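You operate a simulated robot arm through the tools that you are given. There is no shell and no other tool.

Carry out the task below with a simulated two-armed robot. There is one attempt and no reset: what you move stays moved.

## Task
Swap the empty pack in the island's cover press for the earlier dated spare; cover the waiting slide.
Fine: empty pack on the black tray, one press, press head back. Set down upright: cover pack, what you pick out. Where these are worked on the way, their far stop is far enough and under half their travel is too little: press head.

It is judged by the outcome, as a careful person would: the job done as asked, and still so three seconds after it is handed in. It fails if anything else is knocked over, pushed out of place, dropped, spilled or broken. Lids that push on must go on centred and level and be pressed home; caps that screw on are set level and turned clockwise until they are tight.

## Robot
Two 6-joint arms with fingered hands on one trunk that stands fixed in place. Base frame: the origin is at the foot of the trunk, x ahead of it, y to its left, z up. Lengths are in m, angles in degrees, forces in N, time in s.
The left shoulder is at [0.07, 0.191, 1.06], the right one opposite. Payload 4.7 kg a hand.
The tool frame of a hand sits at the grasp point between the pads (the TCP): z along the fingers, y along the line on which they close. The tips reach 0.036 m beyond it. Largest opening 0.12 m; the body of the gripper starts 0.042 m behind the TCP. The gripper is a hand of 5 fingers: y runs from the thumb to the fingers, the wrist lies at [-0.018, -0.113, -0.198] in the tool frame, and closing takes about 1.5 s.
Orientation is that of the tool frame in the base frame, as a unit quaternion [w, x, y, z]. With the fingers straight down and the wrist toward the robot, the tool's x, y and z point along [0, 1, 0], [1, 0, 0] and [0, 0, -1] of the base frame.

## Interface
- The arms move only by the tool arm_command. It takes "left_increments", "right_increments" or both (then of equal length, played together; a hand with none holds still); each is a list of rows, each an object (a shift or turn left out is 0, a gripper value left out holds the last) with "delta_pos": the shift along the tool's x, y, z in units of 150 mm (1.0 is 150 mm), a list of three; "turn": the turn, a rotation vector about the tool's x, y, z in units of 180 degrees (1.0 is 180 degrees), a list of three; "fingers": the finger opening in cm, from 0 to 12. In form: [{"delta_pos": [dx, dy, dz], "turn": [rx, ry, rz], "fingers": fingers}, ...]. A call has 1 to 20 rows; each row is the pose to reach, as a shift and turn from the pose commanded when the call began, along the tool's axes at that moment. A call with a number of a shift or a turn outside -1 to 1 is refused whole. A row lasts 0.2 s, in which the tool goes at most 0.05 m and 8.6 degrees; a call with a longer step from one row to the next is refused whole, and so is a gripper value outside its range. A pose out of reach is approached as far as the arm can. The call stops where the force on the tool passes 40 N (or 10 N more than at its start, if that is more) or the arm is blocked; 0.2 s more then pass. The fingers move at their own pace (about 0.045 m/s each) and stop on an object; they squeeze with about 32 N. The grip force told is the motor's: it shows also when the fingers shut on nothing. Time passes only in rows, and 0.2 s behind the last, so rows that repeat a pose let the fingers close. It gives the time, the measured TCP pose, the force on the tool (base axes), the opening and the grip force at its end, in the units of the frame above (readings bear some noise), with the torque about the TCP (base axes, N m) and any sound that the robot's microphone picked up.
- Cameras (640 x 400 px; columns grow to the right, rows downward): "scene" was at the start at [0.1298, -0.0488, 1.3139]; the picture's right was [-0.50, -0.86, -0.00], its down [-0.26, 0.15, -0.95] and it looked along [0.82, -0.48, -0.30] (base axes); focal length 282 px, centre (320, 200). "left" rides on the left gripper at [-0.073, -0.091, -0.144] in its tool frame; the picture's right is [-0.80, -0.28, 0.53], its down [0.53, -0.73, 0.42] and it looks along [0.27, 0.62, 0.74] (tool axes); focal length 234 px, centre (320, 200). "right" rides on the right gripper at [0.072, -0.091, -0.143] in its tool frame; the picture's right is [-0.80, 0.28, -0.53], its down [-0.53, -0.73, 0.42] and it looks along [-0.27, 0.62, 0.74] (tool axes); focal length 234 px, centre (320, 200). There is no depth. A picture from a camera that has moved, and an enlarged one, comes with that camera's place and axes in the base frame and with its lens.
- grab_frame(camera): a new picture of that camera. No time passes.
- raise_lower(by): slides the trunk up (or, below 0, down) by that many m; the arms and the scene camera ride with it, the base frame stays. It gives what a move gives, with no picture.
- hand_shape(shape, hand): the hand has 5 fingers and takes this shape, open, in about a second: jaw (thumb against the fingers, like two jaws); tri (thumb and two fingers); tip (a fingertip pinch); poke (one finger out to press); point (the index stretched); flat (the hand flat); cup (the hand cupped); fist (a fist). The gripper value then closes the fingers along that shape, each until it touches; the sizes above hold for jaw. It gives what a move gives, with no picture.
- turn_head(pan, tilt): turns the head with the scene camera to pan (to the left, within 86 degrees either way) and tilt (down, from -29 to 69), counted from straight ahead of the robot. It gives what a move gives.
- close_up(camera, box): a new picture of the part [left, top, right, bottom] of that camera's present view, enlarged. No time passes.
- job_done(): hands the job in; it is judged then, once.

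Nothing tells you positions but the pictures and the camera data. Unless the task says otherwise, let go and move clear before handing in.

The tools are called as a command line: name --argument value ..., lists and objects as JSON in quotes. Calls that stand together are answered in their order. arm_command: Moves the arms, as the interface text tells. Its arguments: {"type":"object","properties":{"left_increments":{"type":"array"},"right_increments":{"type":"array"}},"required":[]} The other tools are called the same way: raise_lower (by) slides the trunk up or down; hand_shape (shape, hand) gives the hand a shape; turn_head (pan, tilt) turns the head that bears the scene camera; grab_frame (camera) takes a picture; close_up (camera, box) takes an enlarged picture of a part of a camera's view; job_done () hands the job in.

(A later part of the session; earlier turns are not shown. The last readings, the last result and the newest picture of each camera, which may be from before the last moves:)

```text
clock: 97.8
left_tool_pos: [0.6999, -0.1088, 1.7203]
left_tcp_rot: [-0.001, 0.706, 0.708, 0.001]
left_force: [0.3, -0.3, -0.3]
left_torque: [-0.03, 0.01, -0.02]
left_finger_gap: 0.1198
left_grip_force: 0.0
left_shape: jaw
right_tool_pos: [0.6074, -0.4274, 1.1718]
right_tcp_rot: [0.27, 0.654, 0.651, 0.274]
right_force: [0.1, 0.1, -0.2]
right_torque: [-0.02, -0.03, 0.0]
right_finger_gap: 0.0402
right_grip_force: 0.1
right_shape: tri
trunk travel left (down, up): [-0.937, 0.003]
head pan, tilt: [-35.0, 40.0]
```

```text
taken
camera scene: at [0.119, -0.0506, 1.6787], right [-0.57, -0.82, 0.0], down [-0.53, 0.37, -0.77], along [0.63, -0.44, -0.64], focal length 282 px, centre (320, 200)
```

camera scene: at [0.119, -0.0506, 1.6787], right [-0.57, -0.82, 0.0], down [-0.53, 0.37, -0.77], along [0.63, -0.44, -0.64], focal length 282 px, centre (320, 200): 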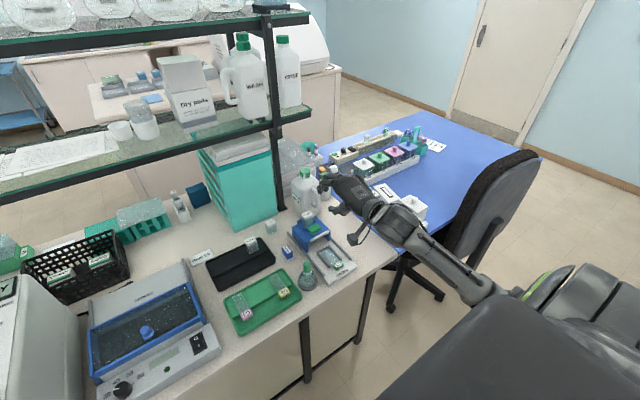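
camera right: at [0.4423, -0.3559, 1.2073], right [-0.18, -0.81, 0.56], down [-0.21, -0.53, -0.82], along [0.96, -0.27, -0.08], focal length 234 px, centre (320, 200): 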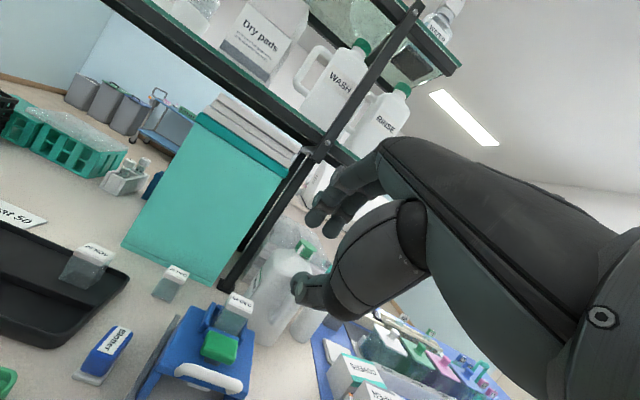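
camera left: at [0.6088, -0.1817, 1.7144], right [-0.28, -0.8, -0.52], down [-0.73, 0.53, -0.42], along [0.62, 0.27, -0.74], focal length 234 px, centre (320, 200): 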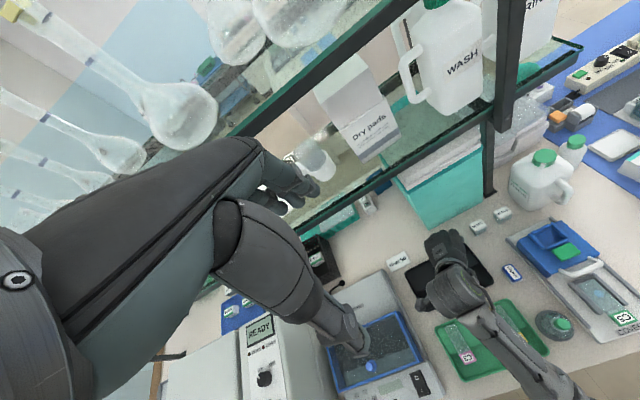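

arm_command --right_increments '[{"delta_pos": [0.01, -0.2, 0.12]}, {"delta_pos": [0.03, -0.4, 0.24]}, {"delta_pos": [0.05, -0.58, 0.35]}, {"delta_pos": [0.05, -0.715, 0.429]}, {"delta_pos": [0.05, -0.715, 0.429]}]'

close_up --camera "right" --box '[160, 180, 360, 340]'

close_up --camera "scene" --box '[280, 160, 380, 280]'

close_up --camera "left" --box '[480, 180, 640, 320]'

```text
clock: 99.0
left_tool_pos: [0.6999, -0.1085, 1.7201]
left_tcp_rot: [0.0, 0.706, 0.708, -0.001]
left_force: [-0.2, -0.2, -0.2]
left_torque: [-0.04, 0.0, -0.03]
left_finger_gap: 0.1197
left_grip_force: 0.1
left_shape: jaw
right_tool_pos: [0.5763, -0.4203, 1.0509]
right_tcp_rot: [0.271, 0.654, 0.651, 0.274]
right_force: [-0.2, 0.5, 0.4]
right_torque: [0.0, 0.0, -0.01]
right_finger_gap: 0.0403
right_grip_force: 0.0
right_shape: tri
trunk travel left (down, up): [-0.937, 0.003]
head pan, tilt: [-35.0, 40.0]
```

```text
2.50 times, centred on (260, 260) of right
camera zoom: at [0.412, -0.3477, 1.0866], right [-0.18, -0.81, 0.56], down [-0.21, -0.53, -0.82], along [0.96, -0.27, -0.08], focal length 585 px, centre (470, 50)
```

zoom: 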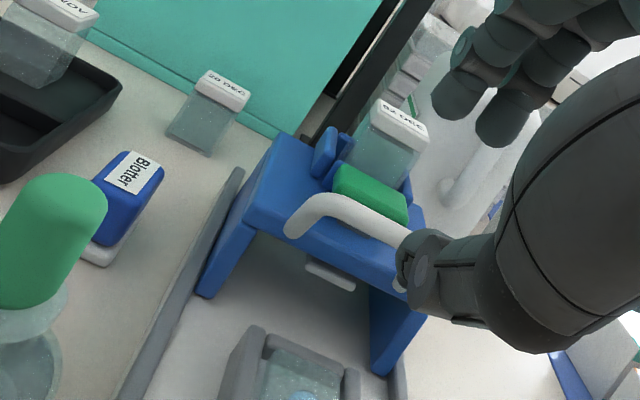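

```text
3.33 times, centred on (330, 220) of scene
camera zoom: at [0.1186, -0.0507, 1.6788], right [-0.57, -0.82, 0.0], down [-0.53, 0.37, -0.77], along [0.63, -0.44, -0.64], focal length 939 px, centre (287, 133)
```

zoom: 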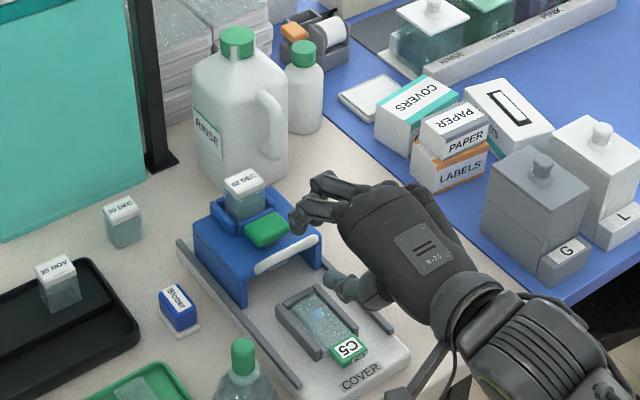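

```text
2.86 times, centred on (560, 250) of left
camera zoom: at [0.6085, -0.1822, 1.8644], right [-0.28, -0.8, -0.53], down [-0.73, 0.53, -0.42], along [0.62, 0.27, -0.74], focal length 669 px, centre (-366, 57)
```

zoom: 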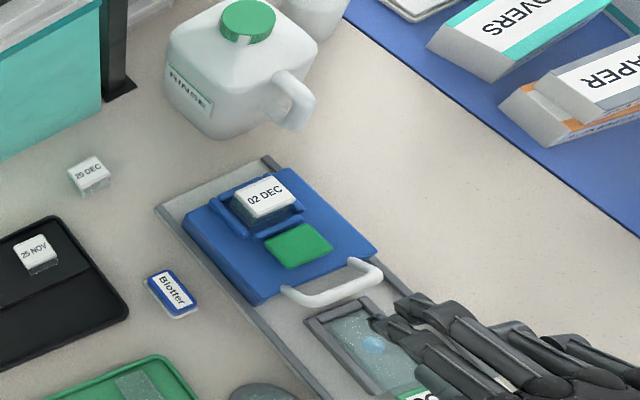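

The handle bar is clearly at (0.650, -0.42, 0.978), about 11 mm thick. I'll approach along the finger direction most of the way and check.

arm_command --right_increments '[{"delta_pos": [0.01, 0, 0.1]}, {"delta_pos": [0.02, 0, 0.2]}, {"delta_pos": [0.025, 0.001, 0.3]}, {"delta_pos": [0.03, 0.002, 0.4]}, {"delta_pos": [0.03, 0.002, 0.4]}]'

close_up --camera "right" --box '[200, 160, 400, 320]'

close_up --camera "scene" --box '[295, 190, 365, 260]'

close_up --camera "left" --box '[500, 200, 620, 300]'

```text
clock: 100.2
left_tool_pos: [0.6982, -0.1093, 1.7203]
left_tcp_rot: [0.0, 0.706, 0.708, 0.001]
left_force: [0.2, -0.4, -0.4]
left_torque: [0.02, 0.01, 0.02]
left_finger_gap: 0.1196
left_grip_force: 0.0
left_shape: jaw
right_tool_pos: [0.618, -0.4144, 1.0073]
right_tcp_rot: [0.27, 0.654, 0.652, 0.273]
right_force: [-0.1, 0.5, 0.3]
right_torque: [0.01, 0.0, -0.01]
right_finger_gap: 0.04
right_grip_force: 0.1
right_shape: tri
trunk travel left (down, up): [-0.937, 0.003]
head pan, tilt: [-35.0, 40.0]
```

```text
2.50 times, centred on (300, 240) of right
camera zoom: at [0.4534, -0.3433, 1.0438], right [-0.18, -0.81, 0.56], down [-0.21, -0.53, -0.82], along [0.96, -0.27, -0.08], focal length 585 px, centre (370, 100)
```

zoom: 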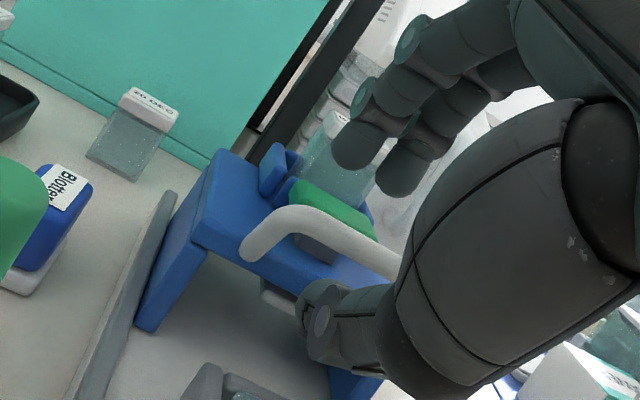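

```text
5.71 times, centred on (330, 225) of scene
camera zoom: at [0.1187, -0.0507, 1.6788], right [-0.57, -0.82, 0.0], down [-0.53, 0.37, -0.77], along [0.63, -0.44, -0.64], focal length 1609 px, centre (263, 57)
```

zoom: 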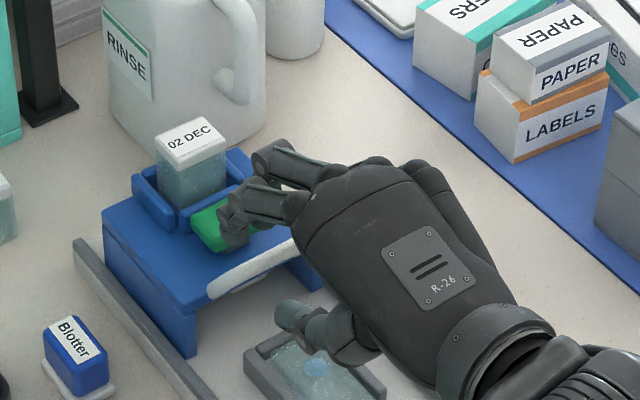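

```text
4.00 times, centred on (560, 250) of left
camera zoom: at [0.6086, -0.1821, 1.8644], right [-0.28, -0.8, -0.53], down [-0.73, 0.53, -0.42], along [0.62, 0.27, -0.74], focal length 937 px, centre (-640, 0)
```

zoom: 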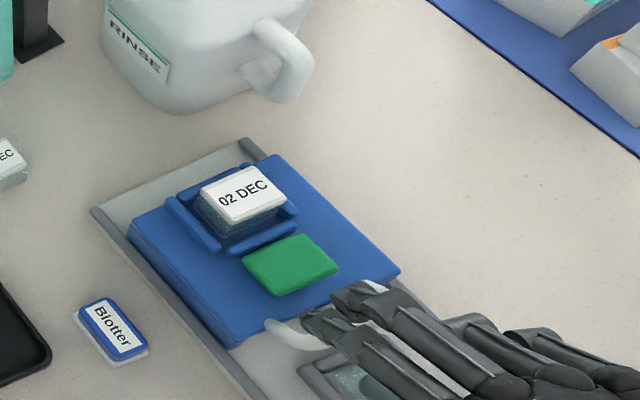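

The bar is centred between thumb and fingers. I'll move 19 mm further along the fingers, then close gently.

arm_command --right_increments '[{"delta_pos": [-0.005, 0.005, 0.045]}, {"delta_pos": [-0.005, 0.01, 0.09]}, {"delta_pos": [-0.005, 0.012, 0.127]}, {"delta_pos": [-0.005, 0.012, 0.127]}]'

close_up --camera "right" --box '[200, 160, 400, 320]'

close_up --camera "scene" --box '[295, 190, 365, 260]'

close_up --camera "left" --box '[520, 220, 600, 280]'

```text
clock: 101.2
left_tool_pos: [0.6997, -0.1084, 1.7201]
left_tcp_rot: [0.0, 0.706, 0.708, 0.0]
left_force: [-0.4, -0.3, 0.2]
left_torque: [-0.01, -0.03, -0.01]
left_finger_gap: 0.12
left_grip_force: 0.0
left_shape: jaw
right_tool_pos: [0.6331, -0.4157, 0.9963]
right_tcp_rot: [0.27, 0.654, 0.651, 0.274]
right_force: [0.1, -0.5, 0.3]
right_torque: [0.02, 0.03, 0.01]
right_finger_gap: 0.0398
right_grip_force: 0.0
right_shape: tri
trunk travel left (down, up): [-0.937, 0.003]
head pan, tilt: [-35.0, 40.0]
```

```text
2.50 times, centred on (300, 240) of right
camera zoom: at [0.4684, -0.3438, 1.0316], right [-0.18, -0.81, 0.56], down [-0.21, -0.53, -0.82], along [0.96, -0.27, -0.08], focal length 585 px, centre (370, 100)
```

zoom: 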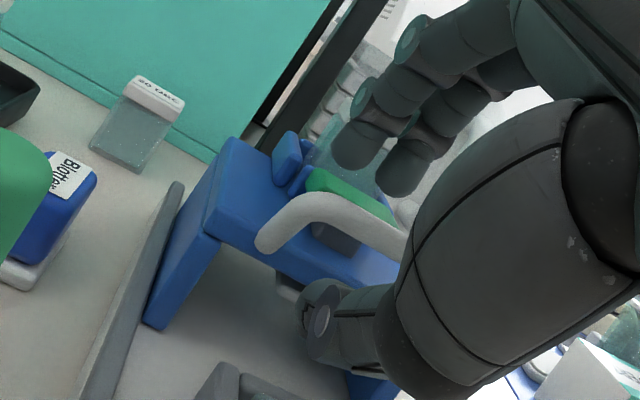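

```text
5.71 times, centred on (330, 225) of scene
camera zoom: at [0.1189, -0.0507, 1.6787], right [-0.57, -0.82, 0.0], down [-0.53, 0.37, -0.77], along [0.63, -0.44, -0.64], focal length 1609 px, centre (263, 57)
```

zoom: 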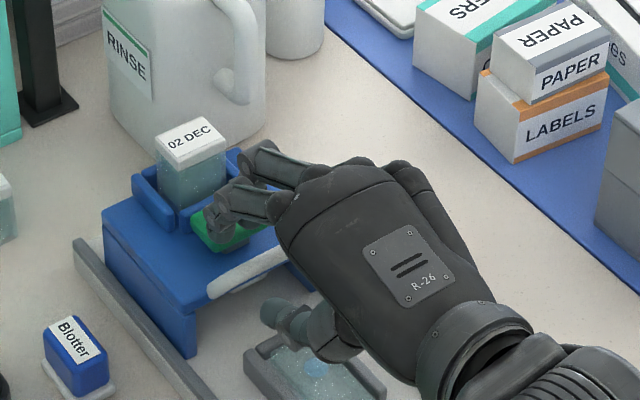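

```text
6.67 times, centred on (560, 250) of left
camera zoom: at [0.6088, -0.1822, 1.8643], right [-0.28, -0.8, -0.53], down [-0.73, 0.53, -0.42], along [0.62, 0.27, -0.74], focal length 1561 px, centre (-1280, -133)
```

zoom: 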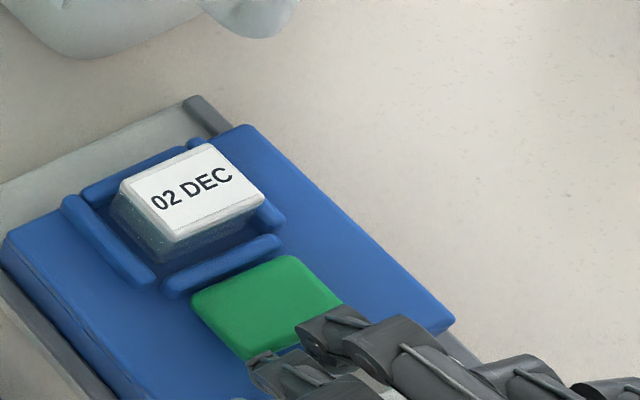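

Everything's clear so far. I'll close in stages, watching the key.

arm_command --right_increments '[{"fingers": 3.2}, {"fingers": 2.6}, {"fingers": 2.6}, {"fingers": 2.6}]'

close_up --camera "left" --box '[520, 230, 600, 290]'

close_up --camera "scene" --box '[300, 200, 350, 250]'

close_up --camera "right" --box '[240, 180, 360, 300]'

```text
clock: 102.2
left_tool_pos: [0.699, -0.1082, 1.7212]
left_tcp_rot: [0.0, 0.706, 0.708, 0.0]
left_force: [0.3, 0.2, -0.5]
left_torque: [-0.01, 0.02, -0.02]
left_finger_gap: 0.1198
left_grip_force: 0.0
left_shape: jaw
right_tool_pos: [0.6329, -0.4164, 0.997]
right_tcp_rot: [0.271, 0.654, 0.652, 0.274]
right_force: [-0.5, 0.0, -0.3]
right_torque: [-0.03, -0.01, 0.01]
right_finger_gap: 0.0264
right_grip_force: 0.1
right_shape: tri
trunk travel left (down, up): [-0.937, 0.003]
head pan, tilt: [-35.0, 40.0]
```

```text
6.67 times, centred on (560, 260) of left
camera zoom: at [0.6087, -0.1821, 1.8644], right [-0.28, -0.8, -0.53], down [-0.73, 0.53, -0.42], along [0.62, 0.27, -0.74], focal length 1561 px, centre (-1280, -200)
```

zoom: 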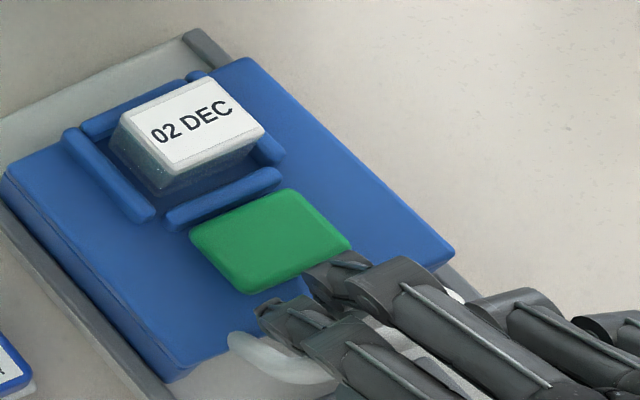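

```text
8.00 times, centred on (325, 225) of scene
camera zoom: at [0.1188, -0.0506, 1.6787], right [-0.57, -0.82, 0.0], down [-0.53, 0.37, -0.77], along [0.63, -0.44, -0.64], focal length 2253 px, centre (280, 0)
```

zoom: 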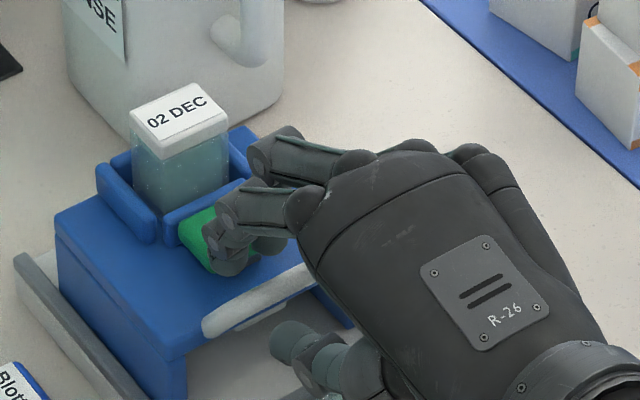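

```text
3.33 times, centred on (300, 240) of right
camera zoom: at [0.4683, -0.3438, 1.0317], right [-0.18, -0.81, 0.56], down [-0.21, -0.53, -0.82], along [0.96, -0.27, -0.08], focal length 781 px, centre (387, 67)
```

zoom: 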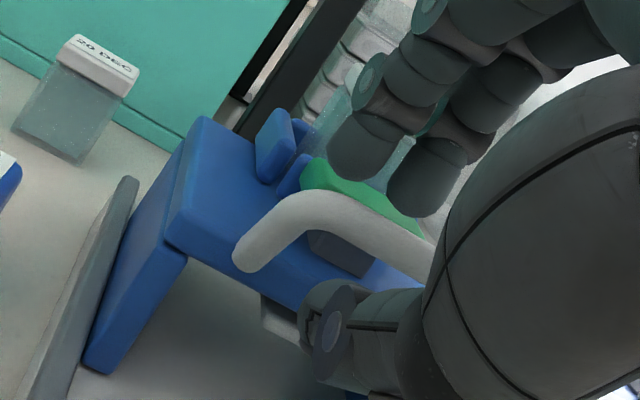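

Still clear. I'll close onto the bar.

arm_command --right_increments '[{"fingers": 2.0}, {"fingers": 1.4}, {"fingers": 0.8}, {"fingers": 0.3}, {"fingers": 0.3}, {"fingers": 0.3}]'

close_up --camera "left" --box '[520, 230, 600, 290]'

close_up --camera "scene" --box '[300, 200, 350, 250]'

close_up --camera "right" --box '[240, 180, 360, 300]'

```text
clock: 103.7
left_tool_pos: [0.7018, -0.1088, 1.7204]
left_tcp_rot: [-0.001, 0.707, 0.708, 0.0]
left_force: [0.6, 0.0, 0.4]
left_torque: [-0.03, -0.02, -0.01]
left_finger_gap: 0.1195
left_grip_force: 0.1
left_shape: jaw
right_tool_pos: [0.6324, -0.4156, 0.9947]
right_tcp_rot: [0.27, 0.653, 0.651, 0.275]
right_force: [1.0, 1.3, -3.6]
right_torque: [0.05, 0.0, 0.05]
right_finger_gap: 0.0044
right_grip_force: 32.5
right_shape: tri
trunk travel left (down, up): [-0.937, 0.003]
head pan, tilt: [-35.0, 40.0]
```

```text
6.67 times, centred on (560, 260) of left
camera zoom: at [0.6095, -0.1822, 1.8641], right [-0.28, -0.8, -0.53], down [-0.73, 0.53, -0.42], along [0.62, 0.27, -0.74], focal length 1561 px, centre (-1280, -200)
```

zoom: 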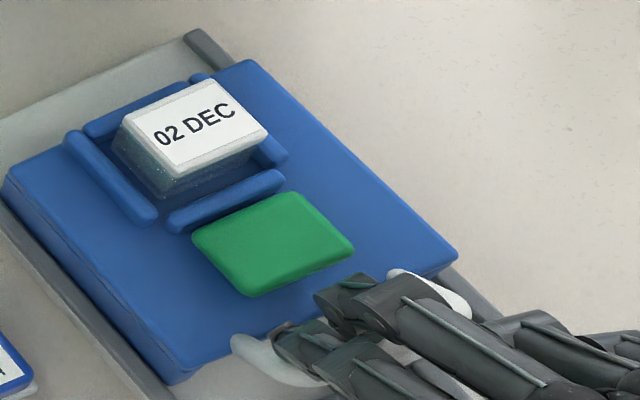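

```text
8.00 times, centred on (325, 225) of scene
camera zoom: at [0.1195, -0.0507, 1.6787], right [-0.57, -0.82, 0.0], down [-0.53, 0.37, -0.77], along [0.63, -0.44, -0.64], focal length 2253 px, centre (280, 0)
```

zoom: 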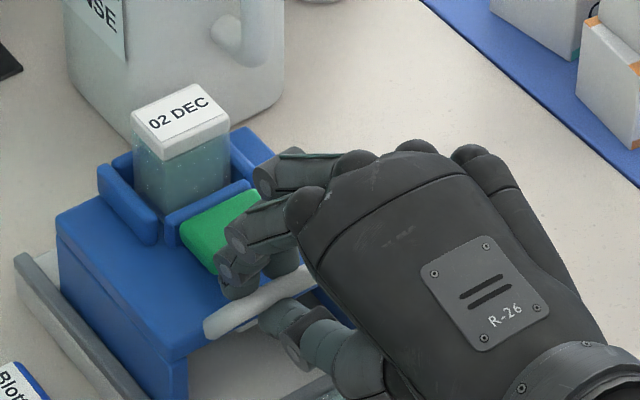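

```text
3.33 times, centred on (300, 240) of right
camera zoom: at [0.4687, -0.3438, 1.0313], right [-0.18, -0.81, 0.56], down [-0.21, -0.53, -0.82], along [0.96, -0.27, -0.08], focal length 781 px, centre (387, 67)
```

zoom: 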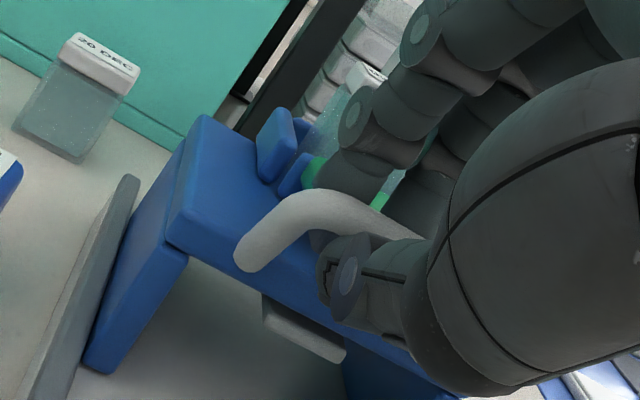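

The bar is pinched firmly and the key hasn't been touched. I'll pull toward the robot, 2 cm first.

arm_command --right_increments '[{"delta_pos": [0, -0.0235, -0.0237]}, {"delta_pos": [0, -0.047, -0.0475]}, {"delta_pos": [0, -0.07, -0.071]}, {"delta_pos": [0, -0.0935, -0.0949]}, {"delta_pos": [0, -0.0935, -0.0949]}]'

close_up --camera "left" --box '[500, 210, 640, 320]'

```text
clock: 104.8
left_tool_pos: [0.7007, -0.1082, 1.7193]
left_tcp_rot: [-0.002, 0.706, 0.708, -0.001]
left_force: [1.0, -0.1, 0.2]
left_torque: [0.02, 0.02, 0.05]
left_finger_gap: 0.1196
left_grip_force: 0.1
left_shape: jaw
right_tool_pos: [0.6136, -0.4157, 0.9954]
right_tcp_rot: [0.27, 0.654, 0.651, 0.273]
right_force: [0.2, -0.4, -7.3]
right_torque: [0.03, 0.11, 0.06]
right_finger_gap: 0.004
right_grip_force: 32.0
right_shape: tri
trunk travel left (down, up): [-0.937, 0.003]
head pan, tilt: [-35.0, 40.0]
```

```text
3.64 times, centred on (570, 265) of left
camera zoom: at [0.6101, -0.1828, 1.8638], right [-0.28, -0.8, -0.53], down [-0.73, 0.53, -0.42], along [0.62, 0.27, -0.74], focal length 852 px, centre (-589, -36)
```

zoom: 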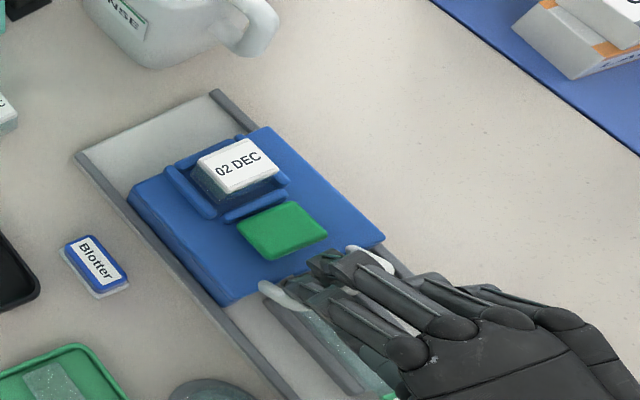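

The head slides freely with little force. I'll pull on by another 4 cm.

arm_command --right_increments '[{"delta_pos": [0, -0.032, -0.031]}, {"delta_pos": [0, -0.064, -0.062]}, {"delta_pos": [0, -0.096, -0.093]}, {"delta_pos": [0, -0.128, -0.1235]}, {"delta_pos": [0, -0.16, -0.1545]}, {"delta_pos": [0, -0.1917, -0.1852]}]'

close_up --camera "left" --box '[500, 210, 640, 320]'

close_up --camera "scene" --box '[280, 190, 370, 280]'

```text
clock: 106.2
left_tool_pos: [0.6995, -0.107, 1.7209]
left_tcp_rot: [-0.001, 0.707, 0.708, 0.0]
left_force: [-0.8, -0.4, 0.3]
left_torque: [0.02, 0.0, -0.01]
left_finger_gap: 0.1194
left_grip_force: 0.0
left_shape: jaw
right_tool_pos: [0.5737, -0.4164, 0.9961]
right_tcp_rot: [0.271, 0.653, 0.652, 0.274]
right_force: [0.7, 3.1, -4.9]
right_torque: [0.05, 0.09, 0.06]
right_finger_gap: 0.0044
right_grip_force: 32.1
right_shape: tri
trunk travel left (down, up): [-0.937, 0.003]
head pan, tilt: [-35.0, 40.0]
```

```text
3.64 times, centred on (570, 265) of left
camera zoom: at [0.609, -0.1821, 1.8643], right [-0.28, -0.8, -0.53], down [-0.73, 0.53, -0.42], along [0.62, 0.27, -0.74], focal length 852 px, centre (-589, -36)
```

zoom: 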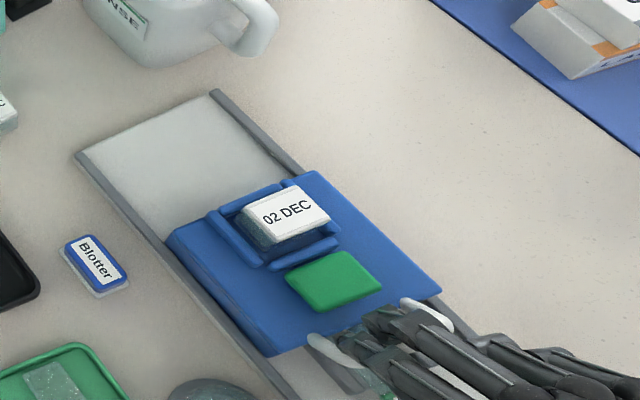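

```text
4.44 times, centred on (325, 235) of scene
camera zoom: at [0.1191, -0.0507, 1.6788], right [-0.57, -0.82, 0.0], down [-0.53, 0.37, -0.77], along [0.63, -0.44, -0.64], focal length 1252 px, centre (298, 44)
```

zoom: 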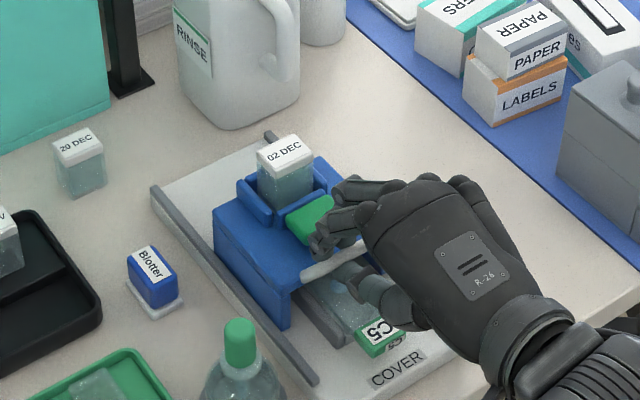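

The head is about 6 cm along. I'll continue slowly to the far stop.

arm_command --right_increments '[{"delta_pos": [0, -0.024, -0.0235]}, {"delta_pos": [0, -0.048, -0.047]}, {"delta_pos": [0, -0.072, -0.0705]}, {"delta_pos": [0, -0.096, -0.094]}, {"delta_pos": [0, -0.12, -0.1175]}]'

close_up --camera "left" --box '[500, 210, 640, 320]'

```text
clock: 107.5
left_tool_pos: [0.6974, -0.1085, 1.7208]
left_tcp_rot: [0.0, 0.706, 0.708, 0.0]
left_force: [0.0, -0.1, -1.3]
left_torque: [-0.01, -0.01, -0.02]
left_finger_gap: 0.1196
left_grip_force: 0.1
left_shape: jaw
right_tool_pos: [0.5468, -0.4151, 0.9947]
right_tcp_rot: [0.271, 0.653, 0.652, 0.275]
right_force: [0.3, -1.4, 3.1]
right_torque: [0.04, -0.06, -0.04]
right_finger_gap: 0.0041
right_grip_force: 31.9
right_shape: tri
trunk travel left (down, up): [-0.937, 0.003]
head pan, tilt: [-35.0, 40.0]
```

```text
3.64 times, centred on (570, 265) of left
camera zoom: at [0.6075, -0.1821, 1.8648], right [-0.28, -0.8, -0.53], down [-0.73, 0.53, -0.42], along [0.62, 0.27, -0.74], focal length 852 px, centre (-589, -36)
```

zoom: 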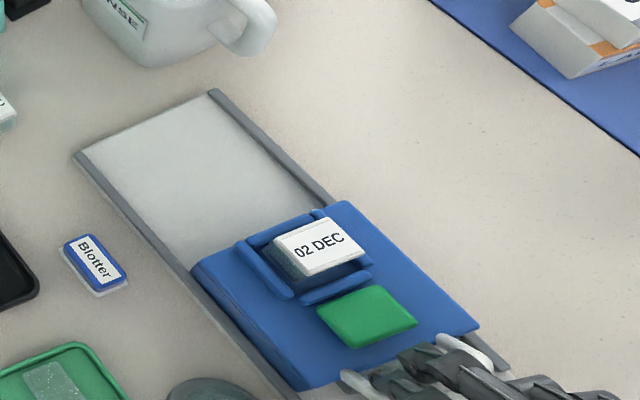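

arm_command --right_increments '[{"delta_pos": [0, -0.0235, -0.0237]}, {"delta_pos": [0, -0.047, -0.0475]}, {"delta_pos": [0, -0.07, -0.071]}, {"delta_pos": [0, -0.0935, -0.0949]}]'

close_up --camera "left" --box '[500, 210, 640, 320]'

close_up --camera "scene" --box '[280, 190, 370, 280]'

```text
clock: 108.5
left_tool_pos: [0.6975, -0.1063, 1.7215]
left_tcp_rot: [0.001, 0.707, 0.707, -0.001]
left_force: [0.0, 0.6, 0.1]
left_torque: [-0.02, -0.04, -0.01]
left_finger_gap: 0.1198
left_grip_force: 0.1
left_shape: jaw
right_tool_pos: [0.5285, -0.4124, 0.9993]
right_tcp_rot: [0.273, 0.651, 0.652, 0.277]
right_force: [15.8, -0.5, 16.8]
right_torque: [-0.06, -0.88, 0.01]
right_finger_gap: 0.004
right_grip_force: 31.4
right_shape: tri
trunk travel left (down, up): [-0.937, 0.003]
head pan, tilt: [-35.0, 40.0]
```

```text
3.64 times, centred on (570, 265) of left
camera zoom: at [0.6075, -0.1799, 1.8653], right [-0.28, -0.8, -0.52], down [-0.73, 0.53, -0.43], along [0.62, 0.27, -0.74], focal length 852 px, centre (-589, -36)
```

zoom: 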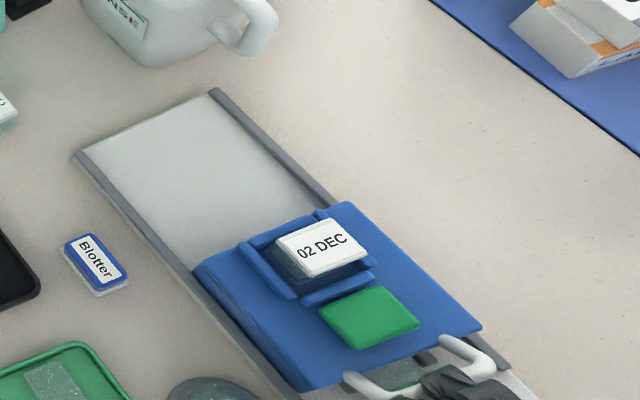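

```text
4.44 times, centred on (325, 235) of scene
camera zoom: at [0.118, -0.0483, 1.6793], right [-0.57, -0.82, 0.0], down [-0.53, 0.37, -0.77], along [0.63, -0.44, -0.64], focal length 1252 px, centre (298, 44)
```

zoom: 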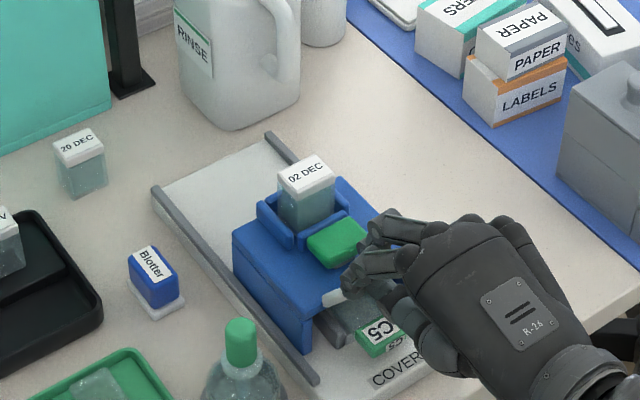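

The force rose to 16 N and the head stopped, so this is the far stop (about 8.7 cm of travel). The fingers have slid a little on the bar, so I'll look closely before releasing.

close_up --camera "right" --box '[240, 180, 360, 300]'

close_up --camera "scene" --box '[310, 215, 370, 275]'

close_up --camera "left" --box '[560, 260, 640, 330]'

```text
3.33 times, centred on (300, 240) of right
camera zoom: at [0.3627, -0.3413, 1.0328], right [-0.18, -0.81, 0.56], down [-0.21, -0.53, -0.82], along [0.96, -0.26, -0.07], focal length 781 px, centre (387, 67)
```

zoom: 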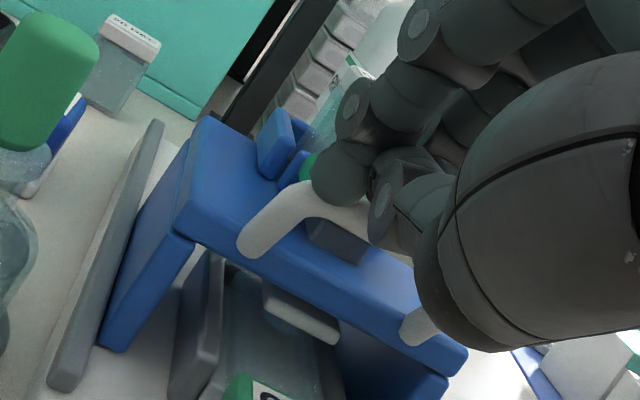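

```text
6.67 times, centred on (340, 245) of scene
camera zoom: at [0.118, -0.0483, 1.6793], right [-0.57, -0.82, 0.0], down [-0.53, 0.37, -0.77], along [0.63, -0.44, -0.64], focal length 1878 px, centre (187, -100)
```

zoom: 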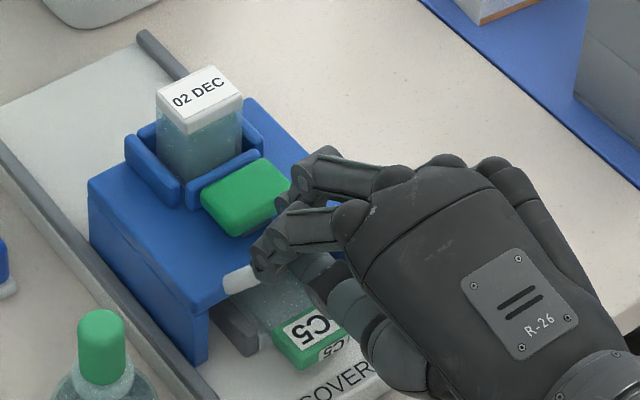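

```text
5.71 times, centred on (600, 295) of left
camera zoom: at [0.6075, -0.1799, 1.8653], right [-0.28, -0.8, -0.52], down [-0.73, 0.53, -0.43], along [0.62, 0.27, -0.74], focal length 1338 px, centre (-1280, -343)
```

zoom: 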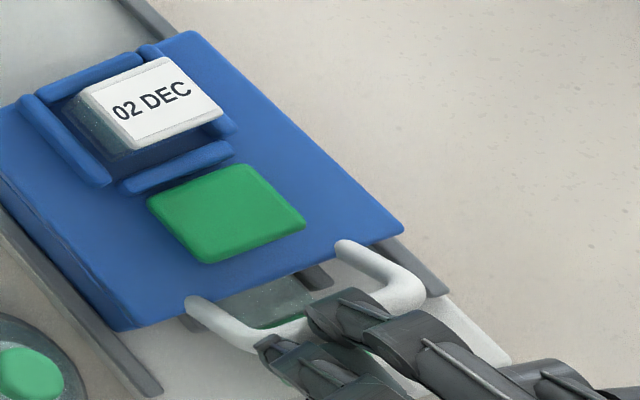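

The head is at its far stop and the fingertips have slipped to the front of the bar. I'll lift off the bar, open the fingers and back away.

arm_command --right_increments '[{"delta_pos": [0, 0.03, -0.03]}, {"delta_pos": [0, 0.06, -0.06]}, {"delta_pos": [0, 0.06, -0.1], "fingers": 3}, {"delta_pos": [0, 0.06, -0.2], "fingers": 4}, {"delta_pos": [0, 0.06, -0.35], "fingers": 4}, {"delta_pos": [0, 0.06, -0.5], "fingers": 4}]'

close_up --camera "left" --box '[500, 210, 640, 330]'

close_up --camera "scene" --box '[280, 190, 380, 290]'

grab_frame --camera "right"

```text
clock: 109.8
left_tool_pos: [0.6988, -0.1096, 1.7204]
left_tcp_rot: [0.0, 0.706, 0.708, 0.0]
left_force: [-0.7, 0.2, -0.3]
left_torque: [0.0, -0.05, -0.01]
left_finger_gap: 0.1195
left_grip_force: 0.1
left_shape: jaw
right_tool_pos: [0.4793, -0.4163, 1.0531]
right_tcp_rot: [0.271, 0.654, 0.651, 0.274]
right_force: [0.3, 0.5, 0.1]
right_torque: [-0.01, 0.01, -0.01]
right_finger_gap: 0.0397
right_grip_force: 0.1
right_shape: tri
trunk travel left (down, up): [-0.937, 0.003]
head pan, tilt: [-35.0, 40.0]
```

```text
3.33 times, centred on (570, 270) of left
camera zoom: at [0.607, -0.182, 1.865], right [-0.28, -0.8, -0.53], down [-0.73, 0.53, -0.43], along [0.62, 0.27, -0.74], focal length 781 px, centre (-513, -33)
```

zoom: 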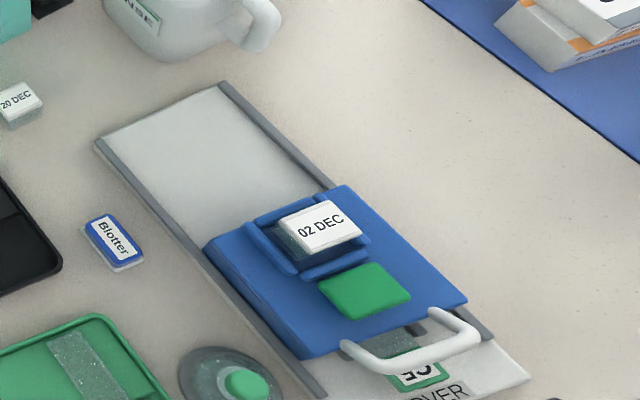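

```text
4.00 times, centred on (330, 240) of scene
camera zoom: at [0.1173, -0.0506, 1.6788], right [-0.57, -0.82, 0.0], down [-0.53, 0.37, -0.77], along [0.63, -0.44, -0.64], focal length 1127 px, centre (280, 40)
```

zoom: 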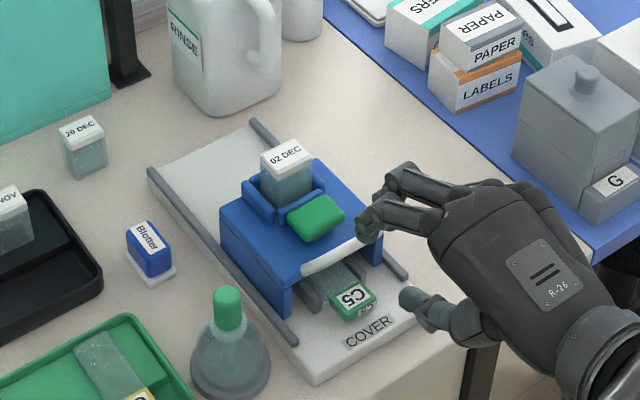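

```text
taken
camera right: at [0.3146, -0.3431, 1.0891], right [-0.18, -0.81, 0.56], down [-0.21, -0.53, -0.82], along [0.96, -0.27, -0.08], focal length 234 px, centre (320, 200)
```

right: 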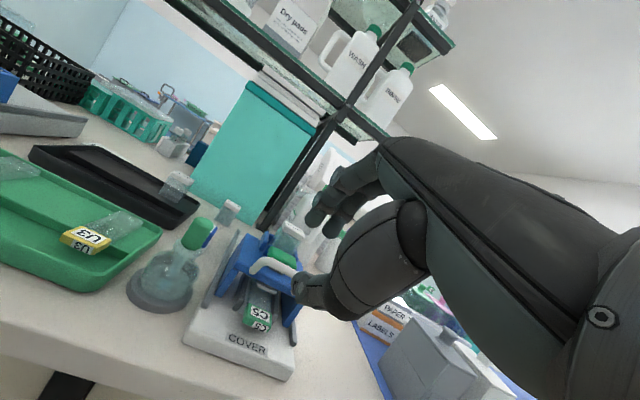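

The head sits at the far stop over slide C5. To press the key I'll use closed fingertips with a smaller tilt (about 22°), so the thumb clears the handle and the knuckles clear the pack. I'll move above the key first.

arm_command --right_increments '[{"delta_pos": [-0.01, 0.2, 0.0], "fingers": 0}, {"delta_pos": [-0.02, 0.42, 0.06], "fingers": 0}, {"delta_pos": [-0.035, 0.64, 0.15], "fingers": 0}, {"delta_pos": [-0.051, 0.863, 0.241], "fingers": 0}, {"delta_pos": [-0.051, 0.863, 0.241], "turn": [0.043, 0, 0], "fingers": 0}, {"delta_pos": [-0.051, 0.863, 0.241], "turn": [0.086, 0, 0], "fingers": 0}, {"delta_pos": [-0.051, 0.863, 0.241], "turn": [0.128, 0, 0], "fingers": 0}, {"delta_pos": [-0.051, 0.863, 0.241], "turn": [0.128, 0, 0], "fingers": 0}]'

close_up --camera "right" --box '[200, 160, 400, 340]'

close_up --camera "scene" --box '[290, 170, 380, 270]'

close_up --camera "left" --box '[520, 210, 640, 310]'

```text
clock: 111.7
left_tool_pos: [0.6997, -0.1085, 1.7209]
left_tcp_rot: [0.0, 0.707, 0.708, 0.0]
left_force: [0.2, 0.0, 0.1]
left_torque: [0.0, 0.01, 0.01]
left_finger_gap: 0.1197
left_grip_force: 0.1
left_shape: jaw
right_tool_pos: [0.5967, -0.4242, 1.1192]
right_tcp_rot: [0.135, 0.695, 0.693, 0.138]
right_force: [0.5, 0.2, 1.0]
right_torque: [-0.01, 0.01, 0.0]
right_finger_gap: 0.0
right_grip_force: 32.0
right_shape: tri
trunk travel left (down, up): [-0.937, 0.003]
head pan, tilt: [-35.0, 40.0]
```

```text
2.22 times, centred on (300, 250) of right
camera zoom: at [0.4605, -0.3526, 1.2182], right [0.06, -0.81, 0.59], down [-0.52, -0.53, -0.67], along [0.85, -0.26, -0.45], focal length 520 px, centre (364, 89)
```

zoom: 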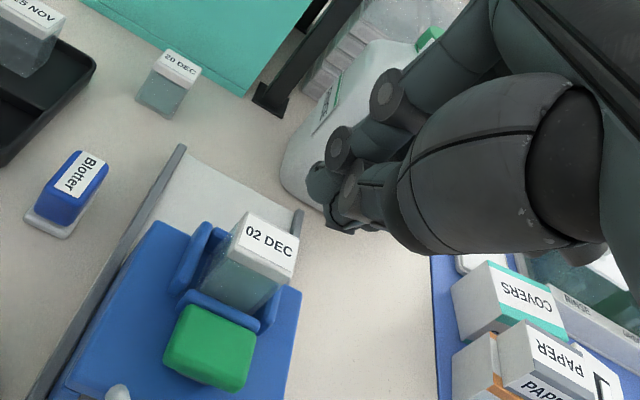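

```text
4.00 times, centred on (335, 220) of scene
camera zoom: at [0.1186, -0.0508, 1.6788], right [-0.57, -0.82, 0.0], down [-0.53, 0.37, -0.77], along [0.63, -0.44, -0.64], focal length 1127 px, centre (260, 120)
```

zoom: 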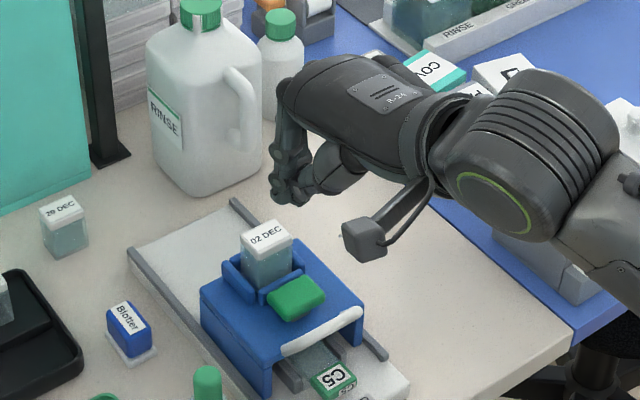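

```text
4.00 times, centred on (580, 260) of left
camera zoom: at [0.6086, -0.1823, 1.8644], right [-0.28, -0.8, -0.53], down [-0.73, 0.53, -0.42], along [0.62, 0.27, -0.74], focal length 937 px, centre (-720, -40)
```

zoom: 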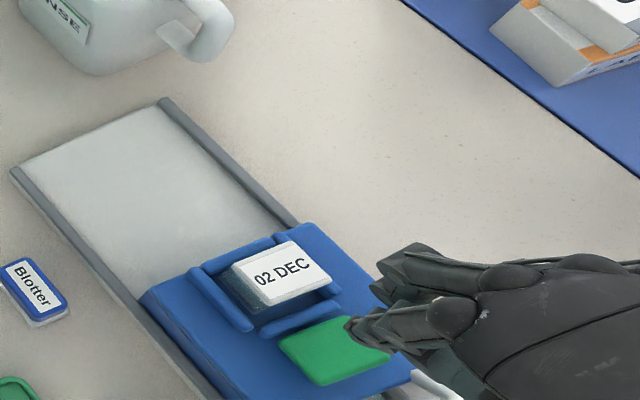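

The closed fingertips are right above the key at (0.610, -0.430). I'll descend to about 1 cm above it and check clearances.

arm_command --right_increments '[{"delta_pos": [0, -0.07, 0.17]}, {"delta_pos": [0, -0.14, 0.34]}, {"delta_pos": [0, -0.21, 0.51]}, {"delta_pos": [0, -0.262, 0.64]}, {"delta_pos": [0, -0.262, 0.64]}]'

close_up --camera "right" --box '[220, 180, 380, 320]'

close_up --camera "scene" --box '[300, 200, 370, 260]'

close_up --camera "left" --box '[540, 230, 640, 310]'

```text
clock: 112.8
left_tool_pos: [0.7009, -0.1069, 1.7208]
left_tcp_rot: [0.0, 0.706, 0.708, 0.0]
left_force: [-0.8, -0.3, 0.2]
left_torque: [0.02, 0.03, -0.01]
left_finger_gap: 0.1199
left_grip_force: 0.1
left_shape: jaw
right_tool_pos: [0.5985, -0.4238, 1.016]
right_tcp_rot: [0.135, 0.695, 0.693, 0.138]
right_force: [0.7, -0.1, -0.1]
right_torque: [-0.01, 0.0, 0.02]
right_finger_gap: 0.0004
right_grip_force: 32.3
right_shape: tri
trunk travel left (down, up): [-0.937, 0.003]
head pan, tilt: [-35.0, 40.0]
```

```text
2.86 times, centred on (300, 250) of right
camera zoom: at [0.4614, -0.3516, 1.1145], right [0.06, -0.81, 0.59], down [-0.52, -0.53, -0.67], along [0.85, -0.26, -0.45], focal length 669 px, centre (377, 57)
```

zoom: 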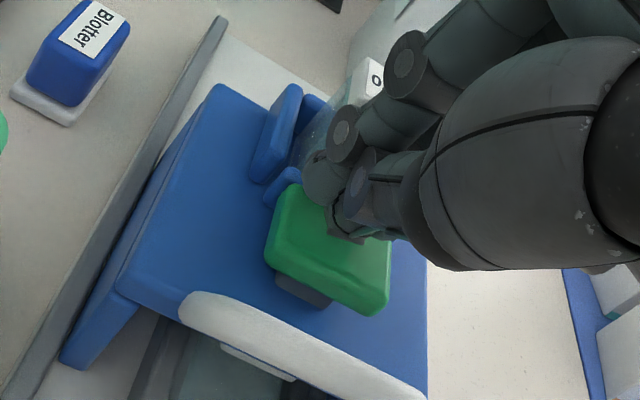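

```text
6.67 times, centred on (335, 230) of scene
camera zoom: at [0.1189, -0.0507, 1.6787], right [-0.57, -0.82, 0.0], down [-0.53, 0.37, -0.77], along [0.63, -0.44, -0.64], focal length 1878 px, centre (220, 0)
```

zoom: 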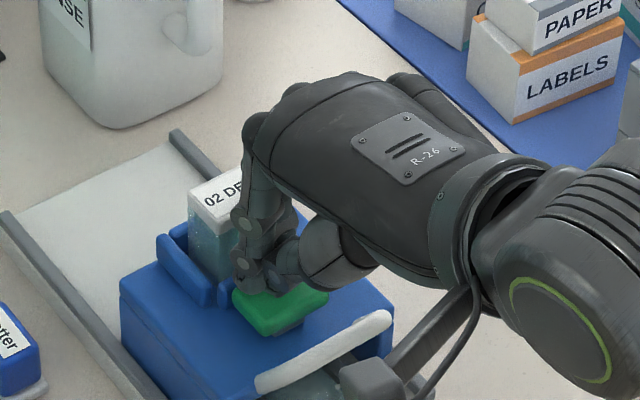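

```text
5.00 times, centred on (590, 270) of left
camera zoom: at [0.6089, -0.1822, 1.8643], right [-0.28, -0.8, -0.53], down [-0.73, 0.53, -0.42], along [0.62, 0.27, -0.74], focal length 1171 px, centre (-1030, -150)
```

zoom: 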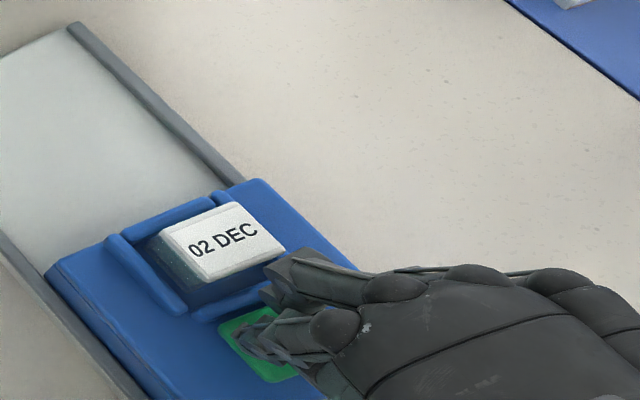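

The clearances between finger and pack and between thumb and handle would be only a few millimetres at press depth. A safer way is to come straight down with the hand turned 90° so its bulk lies to the sides. I'll rise, remove the tilt and turn the hand in free air.

arm_command --right_increments '[{"delta_pos": [0, 0.08, -0.19]}, {"delta_pos": [0, 0.16, -0.38]}, {"delta_pos": [0, 0.24, -0.58]}, {"delta_pos": [0, 0.29, -0.7]}, {"delta_pos": [0, 0.29, -0.7], "turn": [0.042, 0, 0]}, {"delta_pos": [0, 0.29, -0.7], "turn": [0.084, 0, 0]}, {"delta_pos": [0, 0.29, -0.7], "turn": [0.125, 0, 0]}, {"delta_pos": [0, 0.29, -0.7], "turn": [0.125, 0, 0]}]'

arm_command --right_increments '[{"turn": [0, 0, 0.045]}, {"turn": [0, 0, 0.09]}, {"turn": [0, 0, 0.135]}, {"turn": [0, 0, 0.18]}, {"turn": [0, 0, 0.225]}, {"turn": [0, 0, 0.27]}, {"turn": [0, 0, 0.315]}, {"turn": [0, 0, 0.36]}, {"turn": [0, 0, 0.405]}, {"turn": [0, 0, 0.45]}, {"turn": [0, 0, 0.495]}, {"turn": [0, 0, 0.5]}]'

grab_frame --camera "scene"

grab_frame --camera "right"

```text
clock: 114.7
left_tool_pos: [0.6995, -0.1079, 1.72]
left_tcp_rot: [0.001, 0.706, 0.708, 0.0]
left_force: [-0.3, -0.9, -0.5]
left_torque: [0.02, -0.03, -0.02]
left_finger_gap: 0.1196
left_grip_force: 0.1
left_shape: jaw
right_tool_pos: [0.5978, -0.4229, 1.1302]
right_tcp_rot: [-0.004, 0.708, 0.706, 0.0]
right_force: [0.1, 0.1, 0.4]
right_torque: [0.04, 0.0, 0.01]
right_finger_gap: 0.0
right_grip_force: 31.9
right_shape: tri
trunk travel left (down, up): [-0.937, 0.003]
head pan, tilt: [-35.0, 40.0]
```

```text
clock: 117.2
left_tool_pos: [0.7005, -0.1084, 1.7202]
left_tcp_rot: [0.001, 0.706, 0.708, 0.0]
left_force: [1.1, -1.2, 0.4]
left_torque: [0.0, 0.0, 0.01]
left_finger_gap: 0.1199
left_grip_force: 0.1
left_shape: jaw
right_tool_pos: [0.6512, -0.4438, 1.0431]
right_tcp_rot: [-0.002, 1.0, 0.002, 0.0]
right_force: [0.7, 0.1, 0.1]
right_torque: [0.01, 0.01, 0.0]
right_finger_gap: 0.0
right_grip_force: 32.2
right_shape: tri
right hand out of reach, approached as far as the arm can: row 7, 8, 9, 10, 11, 12
trunk travel left (down, up): [-0.937, 0.003]
head pan, tilt: [-35.0, 40.0]
```

```text
taken
camera scene: at [0.1189, -0.0509, 1.6787], right [-0.57, -0.82, 0.0], down [-0.53, 0.37, -0.77], along [0.63, -0.44, -0.64], focal length 282 px, centre (320, 200)
```

scene: 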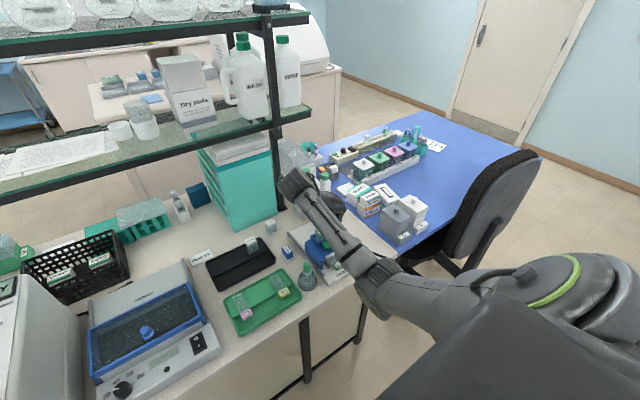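

```text
taken
camera right: at [0.7253, -0.3544, 1.1861], right [-0.8, -0.28, 0.52], down [-0.54, 0.73, -0.42], along [-0.26, -0.62, -0.74], focal length 234 px, centre (320, 200)
```

right: 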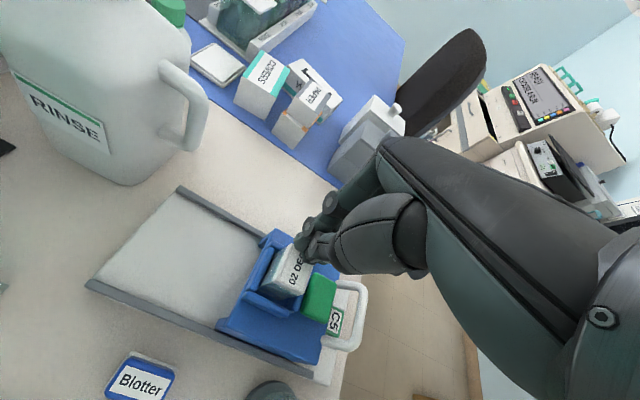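

That turn went past the wrist's reach and the hand dipped to about 1 cm above the pack. Nothing was touched. I'll turn back to 45° while rising, since that was reachable and still keeps the bulk off to the side.

arm_command --right_increments '[{"delta_pos": [0, 0, -0.06], "turn": [0, 0, -0.03]}, {"delta_pos": [0, 0, -0.16], "turn": [0, 0, -0.075]}, {"delta_pos": [0, 0, -0.27], "turn": [0, 0, -0.12]}, {"delta_pos": [0, 0, -0.4], "turn": [0, 0, -0.165]}, {"delta_pos": [0, 0, -0.53], "turn": [0, 0, -0.21]}, {"delta_pos": [0, 0, -0.58], "turn": [0, 0, -0.25]}, {"delta_pos": [0, 0, -0.58], "turn": [0, 0, -0.25]}]'

close_up --camera "left" --box '[500, 210, 640, 320]'

close_up --camera "scene" --box '[280, 160, 380, 270]'

```text
clock: 118.8
left_tool_pos: [0.7005, -0.1077, 1.7206]
left_tcp_rot: [0.0, 0.707, 0.707, 0.0]
left_force: [0.4, -0.1, 0.1]
left_torque: [-0.02, -0.01, -0.02]
left_finger_gap: 0.1195
left_grip_force: 0.1
left_shape: jaw
right_tool_pos: [0.6505, -0.4414, 1.1316]
right_tcp_rot: [-0.003, 0.924, 0.382, -0.002]
right_force: [0.6, 0.0, -0.2]
right_torque: [0.04, 0.0, 0.02]
right_finger_gap: 0.0
right_grip_force: 31.7
right_shape: tri
trunk travel left (down, up): [-0.937, 0.003]
head pan, tilt: [-35.0, 40.0]
```

```text
3.64 times, centred on (570, 265) of left
camera zoom: at [0.6092, -0.1818, 1.8642], right [-0.28, -0.8, -0.52], down [-0.73, 0.53, -0.42], along [0.62, 0.27, -0.74], focal length 852 px, centre (-589, -36)
```

zoom: 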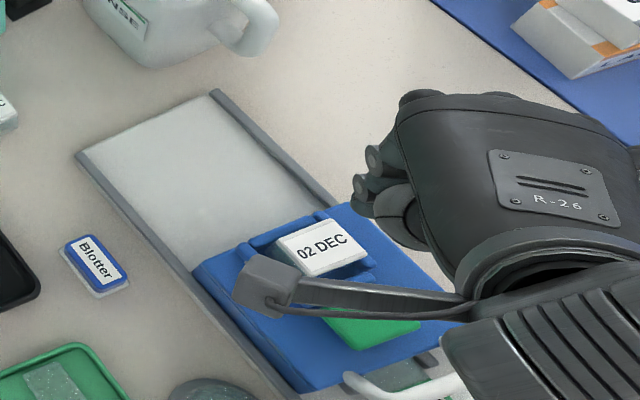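

```text
3.64 times, centred on (330, 215) of scene
camera zoom: at [0.1192, -0.0503, 1.6787], right [-0.57, -0.82, 0.0], down [-0.53, 0.37, -0.77], along [0.63, -0.44, -0.64], focal length 1024 px, centre (284, 146)
```

zoom: 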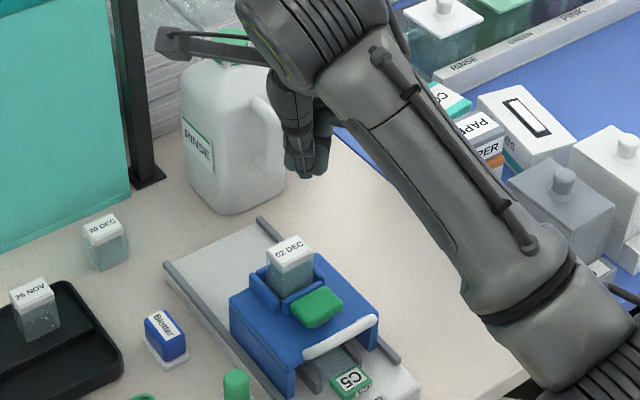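

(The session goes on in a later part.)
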